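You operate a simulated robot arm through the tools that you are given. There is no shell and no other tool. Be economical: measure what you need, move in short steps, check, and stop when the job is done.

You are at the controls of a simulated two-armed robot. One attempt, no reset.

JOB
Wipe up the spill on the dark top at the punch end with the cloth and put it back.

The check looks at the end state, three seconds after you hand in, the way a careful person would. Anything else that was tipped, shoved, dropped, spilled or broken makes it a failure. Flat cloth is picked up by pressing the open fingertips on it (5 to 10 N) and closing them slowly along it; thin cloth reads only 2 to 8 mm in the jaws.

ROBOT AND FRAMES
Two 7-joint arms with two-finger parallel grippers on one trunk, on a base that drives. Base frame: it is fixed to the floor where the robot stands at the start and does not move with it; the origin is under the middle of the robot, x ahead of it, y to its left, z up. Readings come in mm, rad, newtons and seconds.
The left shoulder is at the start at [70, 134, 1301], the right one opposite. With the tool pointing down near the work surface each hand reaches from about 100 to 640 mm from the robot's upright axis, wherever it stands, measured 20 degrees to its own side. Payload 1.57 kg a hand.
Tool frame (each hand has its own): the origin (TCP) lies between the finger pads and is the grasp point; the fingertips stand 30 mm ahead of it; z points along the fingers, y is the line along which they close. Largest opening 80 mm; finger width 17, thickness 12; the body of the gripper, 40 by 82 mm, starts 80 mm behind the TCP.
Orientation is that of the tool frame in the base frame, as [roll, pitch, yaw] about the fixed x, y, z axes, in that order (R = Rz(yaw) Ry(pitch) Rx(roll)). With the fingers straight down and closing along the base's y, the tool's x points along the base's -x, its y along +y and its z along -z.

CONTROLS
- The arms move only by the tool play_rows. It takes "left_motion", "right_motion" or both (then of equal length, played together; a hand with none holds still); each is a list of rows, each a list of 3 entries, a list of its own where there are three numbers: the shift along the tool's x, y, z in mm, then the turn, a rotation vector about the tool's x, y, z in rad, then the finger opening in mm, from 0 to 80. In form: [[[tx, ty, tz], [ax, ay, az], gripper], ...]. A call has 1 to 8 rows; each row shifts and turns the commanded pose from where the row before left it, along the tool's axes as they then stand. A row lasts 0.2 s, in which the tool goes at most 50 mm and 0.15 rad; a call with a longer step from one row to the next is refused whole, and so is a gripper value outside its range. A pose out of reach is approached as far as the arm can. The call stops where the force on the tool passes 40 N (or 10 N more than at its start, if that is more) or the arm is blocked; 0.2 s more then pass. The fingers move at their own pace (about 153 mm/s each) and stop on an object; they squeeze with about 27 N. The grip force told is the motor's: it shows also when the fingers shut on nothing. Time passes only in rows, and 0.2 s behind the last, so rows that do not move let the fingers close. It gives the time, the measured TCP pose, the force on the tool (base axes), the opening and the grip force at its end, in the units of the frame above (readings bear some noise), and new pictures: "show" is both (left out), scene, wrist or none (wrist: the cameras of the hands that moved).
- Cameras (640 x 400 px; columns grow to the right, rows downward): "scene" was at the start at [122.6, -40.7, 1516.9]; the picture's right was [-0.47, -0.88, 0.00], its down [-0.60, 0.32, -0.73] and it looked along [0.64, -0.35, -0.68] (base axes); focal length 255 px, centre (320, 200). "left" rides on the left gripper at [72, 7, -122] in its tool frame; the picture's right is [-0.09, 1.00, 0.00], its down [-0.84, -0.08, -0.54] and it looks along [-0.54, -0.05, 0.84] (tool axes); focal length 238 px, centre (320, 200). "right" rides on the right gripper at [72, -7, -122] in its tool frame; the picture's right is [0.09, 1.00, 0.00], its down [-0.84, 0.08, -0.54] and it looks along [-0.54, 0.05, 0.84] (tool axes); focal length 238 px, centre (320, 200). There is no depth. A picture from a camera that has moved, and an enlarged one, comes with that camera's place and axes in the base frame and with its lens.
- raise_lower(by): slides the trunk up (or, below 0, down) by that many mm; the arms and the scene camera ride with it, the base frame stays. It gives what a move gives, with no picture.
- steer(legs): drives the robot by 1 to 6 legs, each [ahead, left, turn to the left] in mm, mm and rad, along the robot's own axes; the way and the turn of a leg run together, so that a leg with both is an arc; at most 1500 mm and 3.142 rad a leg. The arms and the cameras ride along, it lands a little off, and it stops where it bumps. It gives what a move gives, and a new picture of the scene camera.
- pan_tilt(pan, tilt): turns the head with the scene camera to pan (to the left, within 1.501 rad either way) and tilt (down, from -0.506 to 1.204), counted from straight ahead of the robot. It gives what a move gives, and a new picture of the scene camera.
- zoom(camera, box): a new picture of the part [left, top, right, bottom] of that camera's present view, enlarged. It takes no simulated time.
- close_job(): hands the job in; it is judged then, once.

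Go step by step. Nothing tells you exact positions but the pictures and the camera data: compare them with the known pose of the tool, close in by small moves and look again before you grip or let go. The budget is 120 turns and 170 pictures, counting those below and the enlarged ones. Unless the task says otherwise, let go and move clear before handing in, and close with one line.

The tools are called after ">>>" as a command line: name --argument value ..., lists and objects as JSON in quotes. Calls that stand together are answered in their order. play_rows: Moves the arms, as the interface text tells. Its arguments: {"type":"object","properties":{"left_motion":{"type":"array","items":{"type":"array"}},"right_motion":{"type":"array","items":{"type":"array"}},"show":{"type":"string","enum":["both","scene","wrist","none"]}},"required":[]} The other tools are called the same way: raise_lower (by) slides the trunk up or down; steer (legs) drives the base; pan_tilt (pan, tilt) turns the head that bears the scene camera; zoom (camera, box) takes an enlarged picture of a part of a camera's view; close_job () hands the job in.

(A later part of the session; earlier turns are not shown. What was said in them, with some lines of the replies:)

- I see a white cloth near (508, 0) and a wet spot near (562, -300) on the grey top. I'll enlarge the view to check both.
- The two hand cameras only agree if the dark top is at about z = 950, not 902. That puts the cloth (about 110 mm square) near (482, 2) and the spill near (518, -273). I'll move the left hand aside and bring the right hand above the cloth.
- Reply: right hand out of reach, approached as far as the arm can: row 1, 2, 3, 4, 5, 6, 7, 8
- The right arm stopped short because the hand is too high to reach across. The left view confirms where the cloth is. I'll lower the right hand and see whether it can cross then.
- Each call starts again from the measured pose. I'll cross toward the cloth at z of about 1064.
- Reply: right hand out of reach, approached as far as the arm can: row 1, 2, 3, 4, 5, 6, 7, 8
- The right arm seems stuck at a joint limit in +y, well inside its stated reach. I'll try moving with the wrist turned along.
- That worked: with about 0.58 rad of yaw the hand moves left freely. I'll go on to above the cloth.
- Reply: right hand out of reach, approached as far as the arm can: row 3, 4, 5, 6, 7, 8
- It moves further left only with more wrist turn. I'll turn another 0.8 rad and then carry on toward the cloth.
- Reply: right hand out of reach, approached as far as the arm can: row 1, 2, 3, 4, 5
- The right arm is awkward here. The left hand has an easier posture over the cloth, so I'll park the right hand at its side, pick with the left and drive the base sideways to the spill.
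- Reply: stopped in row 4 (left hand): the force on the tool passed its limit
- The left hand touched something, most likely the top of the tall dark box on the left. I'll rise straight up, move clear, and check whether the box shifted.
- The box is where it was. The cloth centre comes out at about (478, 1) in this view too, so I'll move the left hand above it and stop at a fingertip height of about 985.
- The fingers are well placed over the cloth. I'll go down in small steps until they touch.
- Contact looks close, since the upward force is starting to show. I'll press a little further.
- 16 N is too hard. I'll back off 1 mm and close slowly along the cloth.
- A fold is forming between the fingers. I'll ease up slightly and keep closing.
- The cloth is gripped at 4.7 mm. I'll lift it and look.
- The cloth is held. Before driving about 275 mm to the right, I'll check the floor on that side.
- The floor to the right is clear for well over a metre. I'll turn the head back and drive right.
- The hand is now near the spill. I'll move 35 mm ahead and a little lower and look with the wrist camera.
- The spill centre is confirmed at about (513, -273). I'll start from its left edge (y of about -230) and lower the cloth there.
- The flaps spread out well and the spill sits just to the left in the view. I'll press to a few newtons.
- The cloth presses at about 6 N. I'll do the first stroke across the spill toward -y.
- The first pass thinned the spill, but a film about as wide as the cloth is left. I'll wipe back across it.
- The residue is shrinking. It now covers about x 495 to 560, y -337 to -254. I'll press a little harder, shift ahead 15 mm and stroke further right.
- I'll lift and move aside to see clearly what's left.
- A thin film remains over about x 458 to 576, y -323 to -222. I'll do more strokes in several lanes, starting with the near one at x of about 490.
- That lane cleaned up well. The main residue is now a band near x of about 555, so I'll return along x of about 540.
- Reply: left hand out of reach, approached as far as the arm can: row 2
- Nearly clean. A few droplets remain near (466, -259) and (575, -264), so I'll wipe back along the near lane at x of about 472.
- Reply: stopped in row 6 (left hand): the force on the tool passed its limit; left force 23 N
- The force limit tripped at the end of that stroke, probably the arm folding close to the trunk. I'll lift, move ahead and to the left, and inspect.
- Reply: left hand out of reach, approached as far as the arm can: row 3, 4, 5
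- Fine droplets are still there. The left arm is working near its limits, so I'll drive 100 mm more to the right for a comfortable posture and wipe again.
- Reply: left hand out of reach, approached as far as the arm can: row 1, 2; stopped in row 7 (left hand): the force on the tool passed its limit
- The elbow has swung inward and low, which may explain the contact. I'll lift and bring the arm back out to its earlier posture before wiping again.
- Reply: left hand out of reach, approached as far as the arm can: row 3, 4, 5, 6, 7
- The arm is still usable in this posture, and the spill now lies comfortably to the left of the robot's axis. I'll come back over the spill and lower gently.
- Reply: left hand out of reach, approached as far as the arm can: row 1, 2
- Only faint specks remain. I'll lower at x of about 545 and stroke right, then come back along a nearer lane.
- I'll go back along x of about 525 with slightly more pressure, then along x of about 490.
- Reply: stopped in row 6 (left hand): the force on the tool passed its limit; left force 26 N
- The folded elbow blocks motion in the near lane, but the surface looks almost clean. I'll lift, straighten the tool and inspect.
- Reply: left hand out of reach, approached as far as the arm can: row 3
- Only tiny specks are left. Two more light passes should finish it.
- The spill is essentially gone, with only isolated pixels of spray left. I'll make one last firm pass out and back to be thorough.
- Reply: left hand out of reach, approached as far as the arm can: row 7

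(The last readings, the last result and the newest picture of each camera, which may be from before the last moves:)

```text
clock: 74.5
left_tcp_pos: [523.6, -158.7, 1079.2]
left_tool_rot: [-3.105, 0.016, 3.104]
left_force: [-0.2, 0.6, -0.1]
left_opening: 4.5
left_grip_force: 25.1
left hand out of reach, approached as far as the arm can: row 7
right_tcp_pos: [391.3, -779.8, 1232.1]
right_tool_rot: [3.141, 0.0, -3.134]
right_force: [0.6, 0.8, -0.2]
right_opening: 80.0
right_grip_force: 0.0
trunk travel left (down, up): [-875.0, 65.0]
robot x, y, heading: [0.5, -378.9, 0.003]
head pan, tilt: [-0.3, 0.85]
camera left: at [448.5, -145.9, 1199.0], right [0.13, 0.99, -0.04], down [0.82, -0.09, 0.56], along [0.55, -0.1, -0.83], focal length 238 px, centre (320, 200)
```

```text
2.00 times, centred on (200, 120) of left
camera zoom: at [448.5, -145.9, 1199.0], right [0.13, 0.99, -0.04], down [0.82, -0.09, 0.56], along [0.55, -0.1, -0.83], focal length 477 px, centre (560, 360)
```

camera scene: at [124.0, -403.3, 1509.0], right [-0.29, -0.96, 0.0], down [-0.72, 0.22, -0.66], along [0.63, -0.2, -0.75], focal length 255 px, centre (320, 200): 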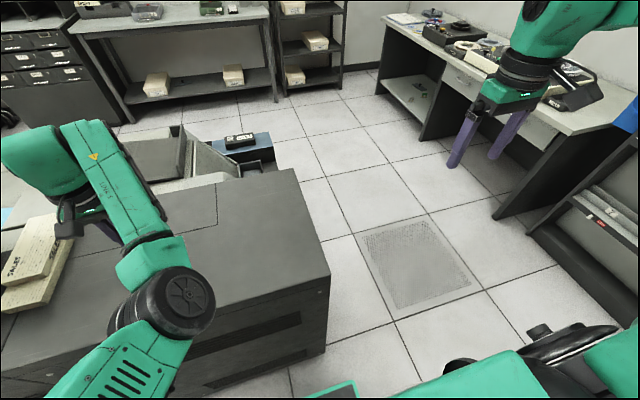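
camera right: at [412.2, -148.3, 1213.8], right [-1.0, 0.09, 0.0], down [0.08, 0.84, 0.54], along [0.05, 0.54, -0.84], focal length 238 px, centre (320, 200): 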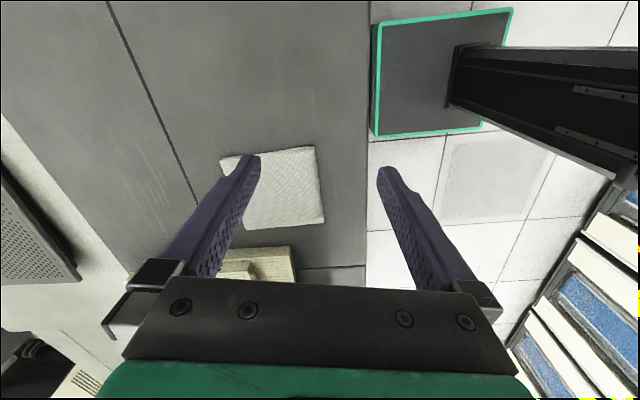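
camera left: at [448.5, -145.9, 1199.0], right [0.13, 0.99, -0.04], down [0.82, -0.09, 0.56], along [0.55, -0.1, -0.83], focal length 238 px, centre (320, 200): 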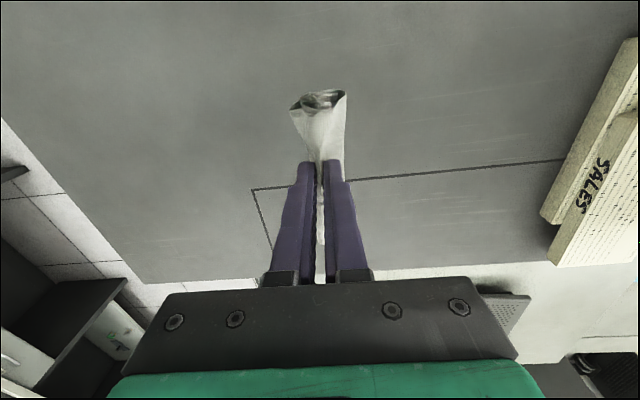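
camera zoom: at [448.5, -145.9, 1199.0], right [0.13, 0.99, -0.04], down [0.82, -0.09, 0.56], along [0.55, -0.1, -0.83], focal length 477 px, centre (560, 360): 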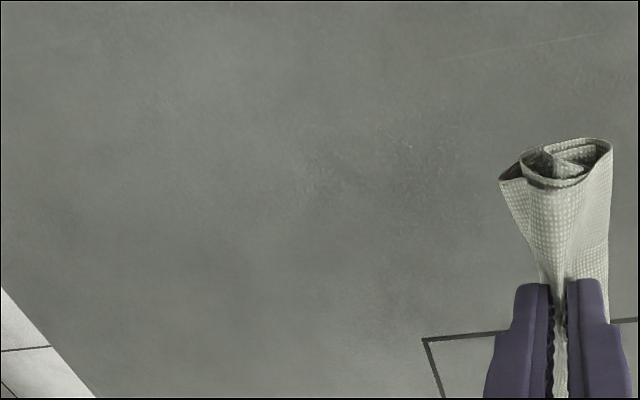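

The top is clean. I'll drive back left so the hand comes over the cloth's original place near (479, 1).

>>> steer --legs '[[0, 160, 0]]'

>>> play_rows --left_motion '[[[15, 0, 0], [-0.04, 0, 0.02], 0], [[15, 0, 0], [0, 0, 0.02], 0], [[12, 0, 0], [0, 0.015, 0], 0], [[0, 0, 0], [0, 0, 0], 0]]'

```text
clock: 75.9
left_tcp_pos: [523.0, 0.4, 1080.0]
left_tool_rot: [-3.109, 0.017, 3.104]
left_force: [-0.5, -0.2, -0.4]
left_opening: 4.2
left_grip_force: 24.6
right_tcp_pos: [389.5, -619.8, 1229.6]
right_tool_rot: [3.139, 0.001, -3.136]
right_force: [0.9, 0.3, 0.2]
right_opening: 80.0
right_grip_force: 0.0
trunk travel left (down, up): [-875.0, 65.0]
robot x, y, heading: [2.9, -215.1, -0.002]
head pan, tilt: [-0.3, 0.85]
camera scene: at [124.1, -247.4, 1508.9], right [-0.3, -0.96, 0.0], down [-0.72, 0.22, -0.66], along [0.63, -0.19, -0.75], focal length 255 px, centre (320, 200)
```

scene: 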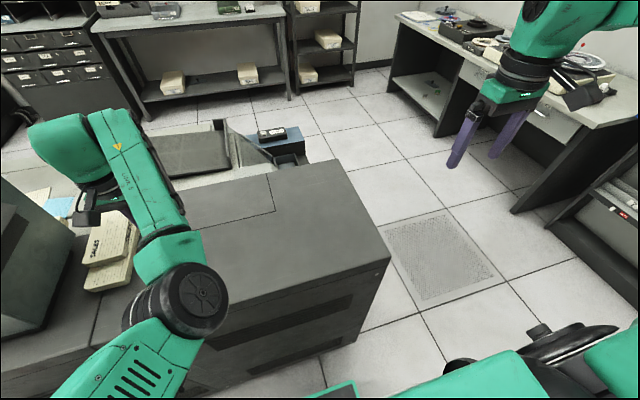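

```text
clock: 76.9
left_tcp_pos: [505.4, 21.0, 1063.7]
left_tool_rot: [3.132, 0.007, 3.068]
left_force: [-0.3, 0.4, 0.2]
left_opening: 4.6
left_grip_force: 24.8
left hand out of reach, approached as far as the arm can: row 1, 2, 3
right_tcp_pos: [388.6, -617.5, 1230.8]
right_tool_rot: [-3.14, 0.001, -3.136]
right_force: [-0.4, -0.6, -0.5]
right_opening: 80.1
right_grip_force: 0.0
trunk travel left (down, up): [-875.0, 65.0]
robot x, y, heading: [-1.6, -219.0, -0.002]
head pan, tilt: [-0.3, 0.85]
camera scene: at [124.1, -243.1, 1509.0], right [-0.3, -0.96, 0.0], down [-0.72, 0.22, -0.66], along [0.63, -0.2, -0.75], focal length 255 px, centre (320, 200)
camera left: at [431.9, 30.7, 1184.6], right [0.16, 0.99, 0.01], down [0.83, -0.14, 0.55], along [0.54, -0.08, -0.84], focal length 238 px, centre (320, 200)
```

scene: 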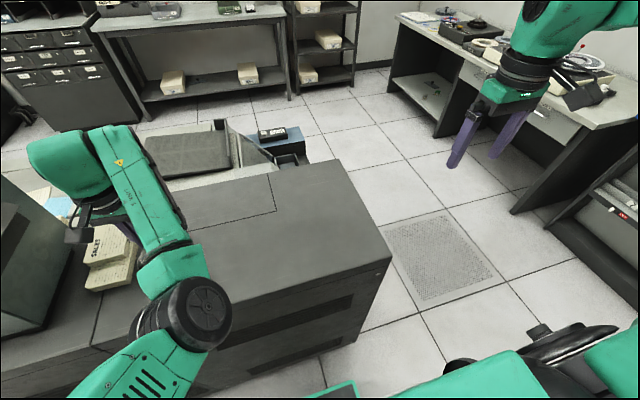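
left: 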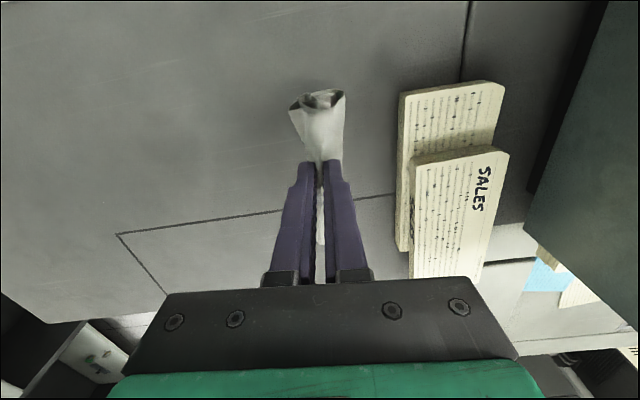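

The hand came to (505, 21) with a slight yaw error. I'll fix the yaw with the arm and the last few centimetres with the base.

>>> play_rows --left_motion '[[[0, 0, 0], [0, 0, -0.08], 0], [[0, 0, 0], [0, 0, 0], 0]]' --show "none"

>>> steer --legs '[[-28, -20, 0]]'

```text
clock: 77.5
left_tcp_pos: [504.0, 20.1, 1062.3]
left_tool_rot: [3.131, 0.0, -3.135]
left_force: [-0.1, 0.1, 0.1]
left_opening: 4.3
left_grip_force: 24.8
right_tcp_pos: [389.8, -617.6, 1230.7]
right_tool_rot: [3.14, 0.0, -3.137]
right_force: [0.4, -0.2, 0.3]
right_opening: 80.1
right_grip_force: 0.0
trunk travel left (down, up): [-875.0, 65.0]
robot x, y, heading: [1.1, -218.2, 0.001]
head pan, tilt: [-0.3, 0.85]
```

```text
clock: 78.4
left_tcp_pos: [481.1, 4.2, 1059.4]
left_tool_rot: [3.136, -0.003, -3.135]
left_force: [0.0, 0.3, -1.5]
left_opening: 4.5
left_grip_force: 24.8
right_tcp_pos: [369.5, -632.0, 1229.7]
right_tool_rot: [-3.14, -0.006, -3.134]
right_force: [0.6, 0.8, 0.0]
right_opening: 79.8
right_grip_force: 0.0
trunk travel left (down, up): [-875.0, 65.0]
robot x, y, heading: [-26.1, -237.1, 0.005]
head pan, tilt: [-0.3, 0.85]
camera scene: at [104.3, -257.4, 1508.3], right [-0.29, -0.96, 0.01], down [-0.72, 0.22, -0.66], along [0.63, -0.2, -0.75], focal length 255 px, centre (320, 200)
```

scene: 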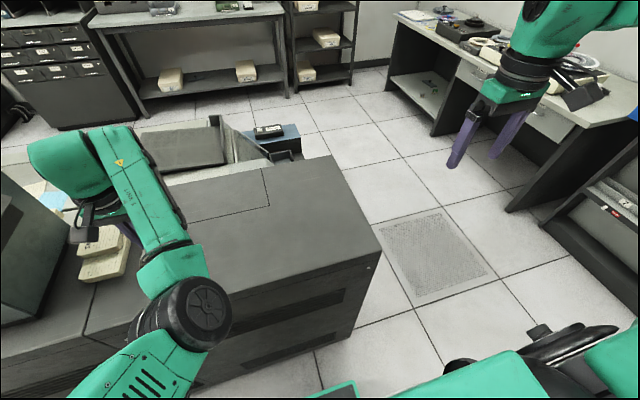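

The hand is over the pick point. I'll lower the cloth.

>>> play_rows --left_motion '[[[0, -2, 20], [0, 0, 0], 0], [[0, 0, 25], [0, 0, 0], 0], [[0, 0, 20], [0, 0, 0], 0], [[0, 0, 5], [0, 0, 0], 0]]' --show "wrist"

```text
clock: 79.4
left_tcp_pos: [475.7, -2.3, 994.5]
left_tool_rot: [3.13, 0.005, -3.134]
left_force: [-0.4, 1.1, 0.9]
left_opening: 4.4
left_grip_force: 24.8
right_tcp_pos: [360.8, -637.4, 1231.1]
right_tool_rot: [3.141, 0.002, -3.135]
right_force: [0.1, -0.2, -0.2]
right_opening: 80.1
right_grip_force: 0.0
trunk travel left (down, up): [-875.0, 65.0]
robot x, y, heading: [-25.7, -237.5, 0.002]
head pan, tilt: [-0.3, 0.85]
camera left: at [403.1, 2.8, 1114.9], right [0.09, 1.0, 0.01], down [0.83, -0.08, 0.55], along [0.54, -0.04, -0.84], focal length 238 px, centre (320, 200)
```

left: 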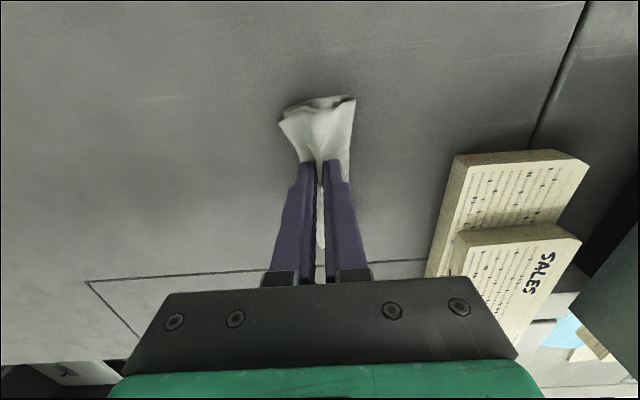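

I'll press lightly and open slowly along the cloth, so the fingers spread it back out.

>>> play_rows --left_motion '[[[0, 0, 4], [0, 0, 0], 0], [[0, 0, 3], [0, 0, 0], 0], [[0, 0, 2], [0, 0, 0], 0]]' --show "wrist"

```text
clock: 80.2
left_tcp_pos: [476.2, -3.0, 986.9]
left_tool_rot: [3.129, 0.008, -3.137]
left_force: [1.4, -0.6, 14.6]
left_opening: 4.4
left_grip_force: 24.7
right_tcp_pos: [360.3, -638.6, 1231.1]
right_tool_rot: [3.141, 0.003, -3.135]
right_force: [-0.4, 0.1, 0.2]
right_opening: 80.2
right_grip_force: 0.0
trunk travel left (down, up): [-875.0, 65.0]
robot x, y, heading: [-28.5, -242.5, -0.0]
head pan, tilt: [-0.3, 0.85]
camera left: at [402.6, 2.4, 1107.0], right [0.09, 1.0, 0.01], down [0.83, -0.08, 0.55], along [0.55, -0.04, -0.84], focal length 238 px, centre (320, 200)
```

left: 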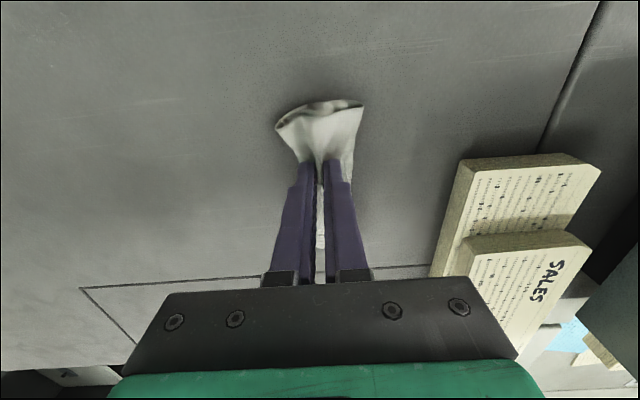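

>>> play_rows --left_motion '[[[0, 0, -0.5], [0, 0, 0], 8], [[0, 0, 0], [0, 0, 0], 14], [[0, 0, 0], [0, 0, 0], 20], [[0, 0, 0], [0, 0, 0], 26], [[0, 0, 0], [0, 0, 0], 32], [[0, 0, 0], [0, 0, 0], 38]]' --show "wrist"

```text
clock: 81.6
left_tcp_pos: [476.9, -0.0, 984.3]
left_tool_rot: [3.133, 0.002, -3.134]
left_force: [-0.2, 0.4, -0.5]
left_opening: 37.9
left_grip_force: 0.0
right_tcp_pos: [362.1, -636.8, 1231.4]
right_tool_rot: [-3.141, -0.001, -3.133]
right_force: [-0.9, -1.0, 0.0]
right_opening: 79.9
right_grip_force: 0.1
trunk travel left (down, up): [-875.0, 65.0]
robot x, y, heading: [-23.9, -237.1, 0.004]
head pan, tilt: [-0.3, 0.85]
camera left: at [404.1, 4.4, 1105.5], right [0.08, 1.0, 0.01], down [0.84, -0.08, 0.54], along [0.54, -0.04, -0.84], focal length 238 px, centre (320, 200)
```

left: 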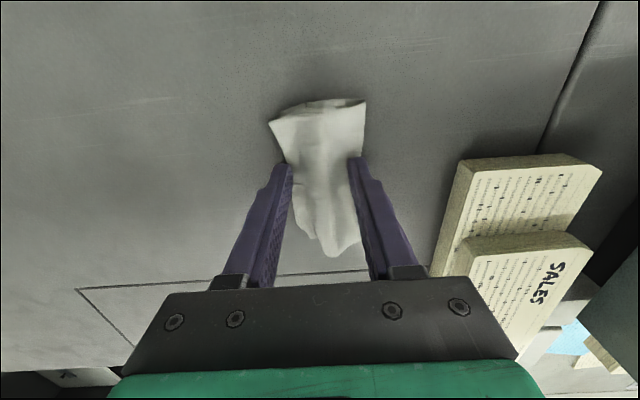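

It's released. I'll lift straight up and look at how the cloth lies.

>>> play_rows --left_motion '[[[0, 0, -5], [0, 0, 0], 48], [[0, 0, -20], [0, 0, 0], 48], [[0, 0, -30], [0, 0, 0], 48], [[0, 0, -30], [0, 0, 0], 48]]' --show "wrist"

>>> zoom --camera "left" --box '[200, 60, 440, 210]'

```text
clock: 82.6
left_tcp_pos: [477.7, 3.3, 1069.6]
left_tool_rot: [3.13, 0.001, -3.132]
left_force: [0.6, 0.3, 0.3]
left_opening: 48.1
left_grip_force: 0.1
left hand out of reach, approached as far as the arm can: row 4
right_tcp_pos: [362.3, -636.9, 1230.7]
right_tool_rot: [-3.141, -0.001, -3.135]
right_force: [0.2, 0.1, 0.2]
right_opening: 80.1
right_grip_force: 0.1
trunk travel left (down, up): [-875.0, 65.0]
robot x, y, heading: [-27.9, -236.4, 0.002]
head pan, tilt: [-0.3, 0.85]
camera left: at [405.0, 6.3, 1189.7], right [0.08, 1.0, 0.01], down [0.84, -0.08, 0.54], along [0.54, -0.03, -0.84], focal length 238 px, centre (320, 200)
```

left: 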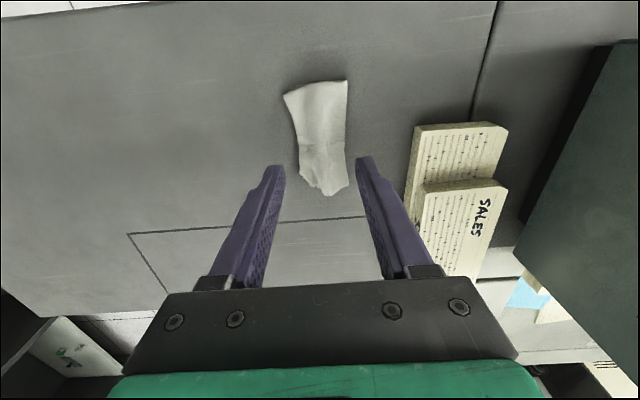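

```text
2.67 times, centred on (320, 135) of left
camera zoom: at [405.0, 6.3, 1189.7], right [0.08, 1.0, 0.01], down [0.84, -0.08, 0.54], along [0.54, -0.03, -0.84], focal length 636 px, centre (320, 373)
```

zoom: 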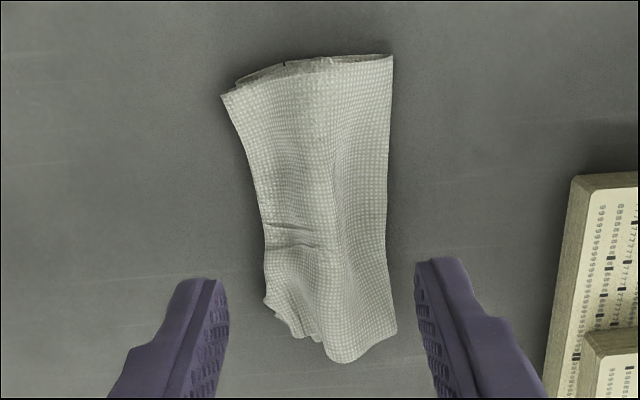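

The cloth lies back at (478, 4), on its original spot and away from the cards. I'll raise the trunk to clear the hand and take a last look.

>>> raise_lower --by 60

>>> steer --legs '[[-120, -60, 0]]'

>>> pan_tilt --pan 0.15 --tilt 0.7

```text
clock: 83.6
left_tcp_pos: [478.6, 2.5, 1128.9]
left_tool_rot: [3.133, 0.003, -3.136]
left_force: [-0.9, -0.3, 0.0]
left_opening: 47.9
left_grip_force: 0.1
right_tcp_pos: [363.3, -635.6, 1291.4]
right_tool_rot: [3.14, 0.0, -3.136]
right_force: [-0.3, 0.3, -0.4]
right_opening: 80.2
right_grip_force: 0.1
trunk travel left (down, up): [-935.0, 5.0]
robot x, y, heading: [-28.1, -238.2, 0.001]
head pan, tilt: [-0.3, 0.85]
```

```text
clock: 84.9
left_tcp_pos: [361.6, -55.3, 1126.2]
left_tool_rot: [3.132, 0.0, -3.129]
left_force: [-0.2, 0.4, -0.2]
left_opening: 48.0
left_grip_force: 0.0
right_tcp_pos: [249.0, -692.6, 1290.3]
right_tool_rot: [-3.14, -0.001, -3.133]
right_force: [0.8, 0.4, 0.2]
right_opening: 80.1
right_grip_force: 0.0
trunk travel left (down, up): [-935.0, 5.0]
robot x, y, heading: [-146.2, -296.1, -0.003]
head pan, tilt: [-0.3, 0.85]
camera scene: at [-17.5, -319.5, 1568.6], right [-0.29, -0.96, 0.0], down [-0.72, 0.22, -0.66], along [0.63, -0.19, -0.75], focal length 255 px, centre (320, 200)
```

scene: 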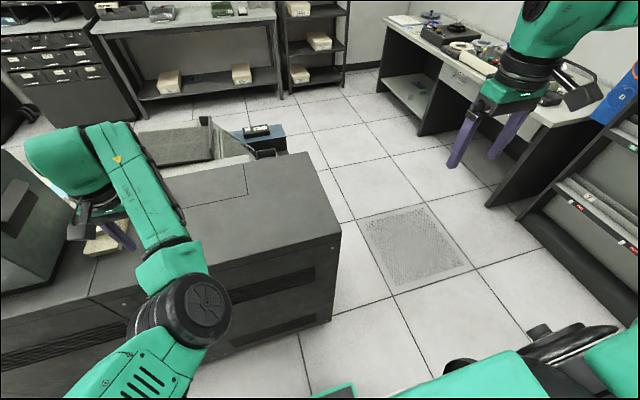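

```text
clock: 85.8
left_tcp_pos: [357.9, -56.3, 1128.8]
left_tool_rot: [3.129, 0.004, -3.13]
left_force: [0.7, 0.5, 0.5]
left_opening: 48.0
left_grip_force: 0.0
right_tcp_pos: [243.8, -695.4, 1291.1]
right_tool_rot: [3.141, 0.0, -3.134]
right_force: [-0.1, -0.3, 0.2]
right_opening: 79.9
right_grip_force: 0.1
trunk travel left (down, up): [-935.0, 5.0]
robot x, y, heading: [-145.6, -298.7, 0.006]
head pan, tilt: [0.15, 0.7]
camera scene: at [-14.4, -286.7, 1581.4], right [0.15, -0.99, 0.0], down [-0.64, -0.1, -0.77], along [0.76, 0.12, -0.64], focal length 255 px, centre (320, 200)
```

scene: 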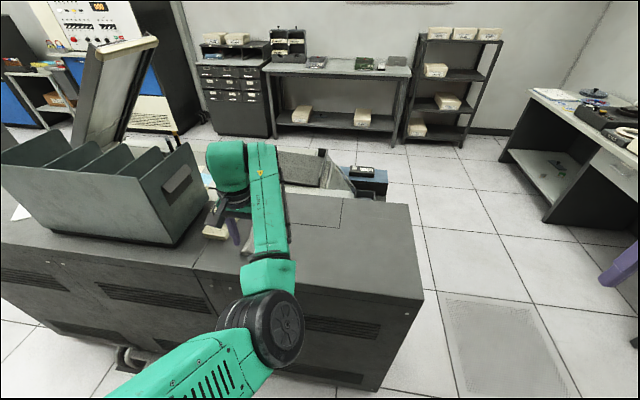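

The surroundings look undisturbed. One last check of the cloth and cards with the wrist camera.

>>> zoom --camera "left" --box '[0, 0, 640, 400]'

```text
1.00 times, centred on (320, 200) of left
camera zoom: at [285.0, -51.8, 1250.0], right [0.08, 1.0, 0.01], down [0.84, -0.07, 0.54], along [0.54, -0.03, -0.84], focal length 238 px, centre (320, 200)
```

zoom: 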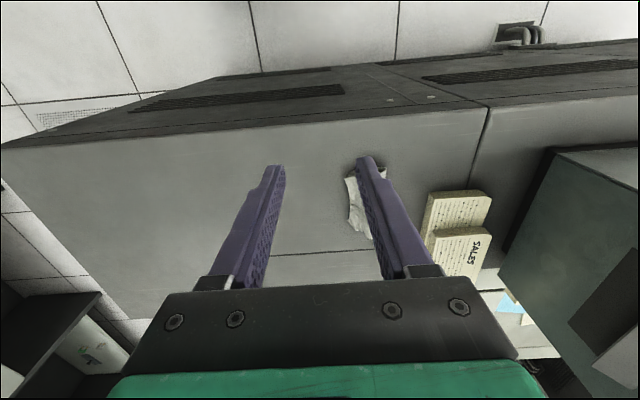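

The top is wiped clean, the cloth is back in its place, and the cards and box stand where they were. I'm handing in.

>>> close_job

```text
The job is handed in.
```

I wiped up the spill and put the cloth back on its original spot, but it lies with its sides tucked under, about 60 mm wide instead of 110 mm. The last close view showed no wet spots left on the top. Early on the left hand bumped the tall dark box, but neither the box nor the cards look moved.
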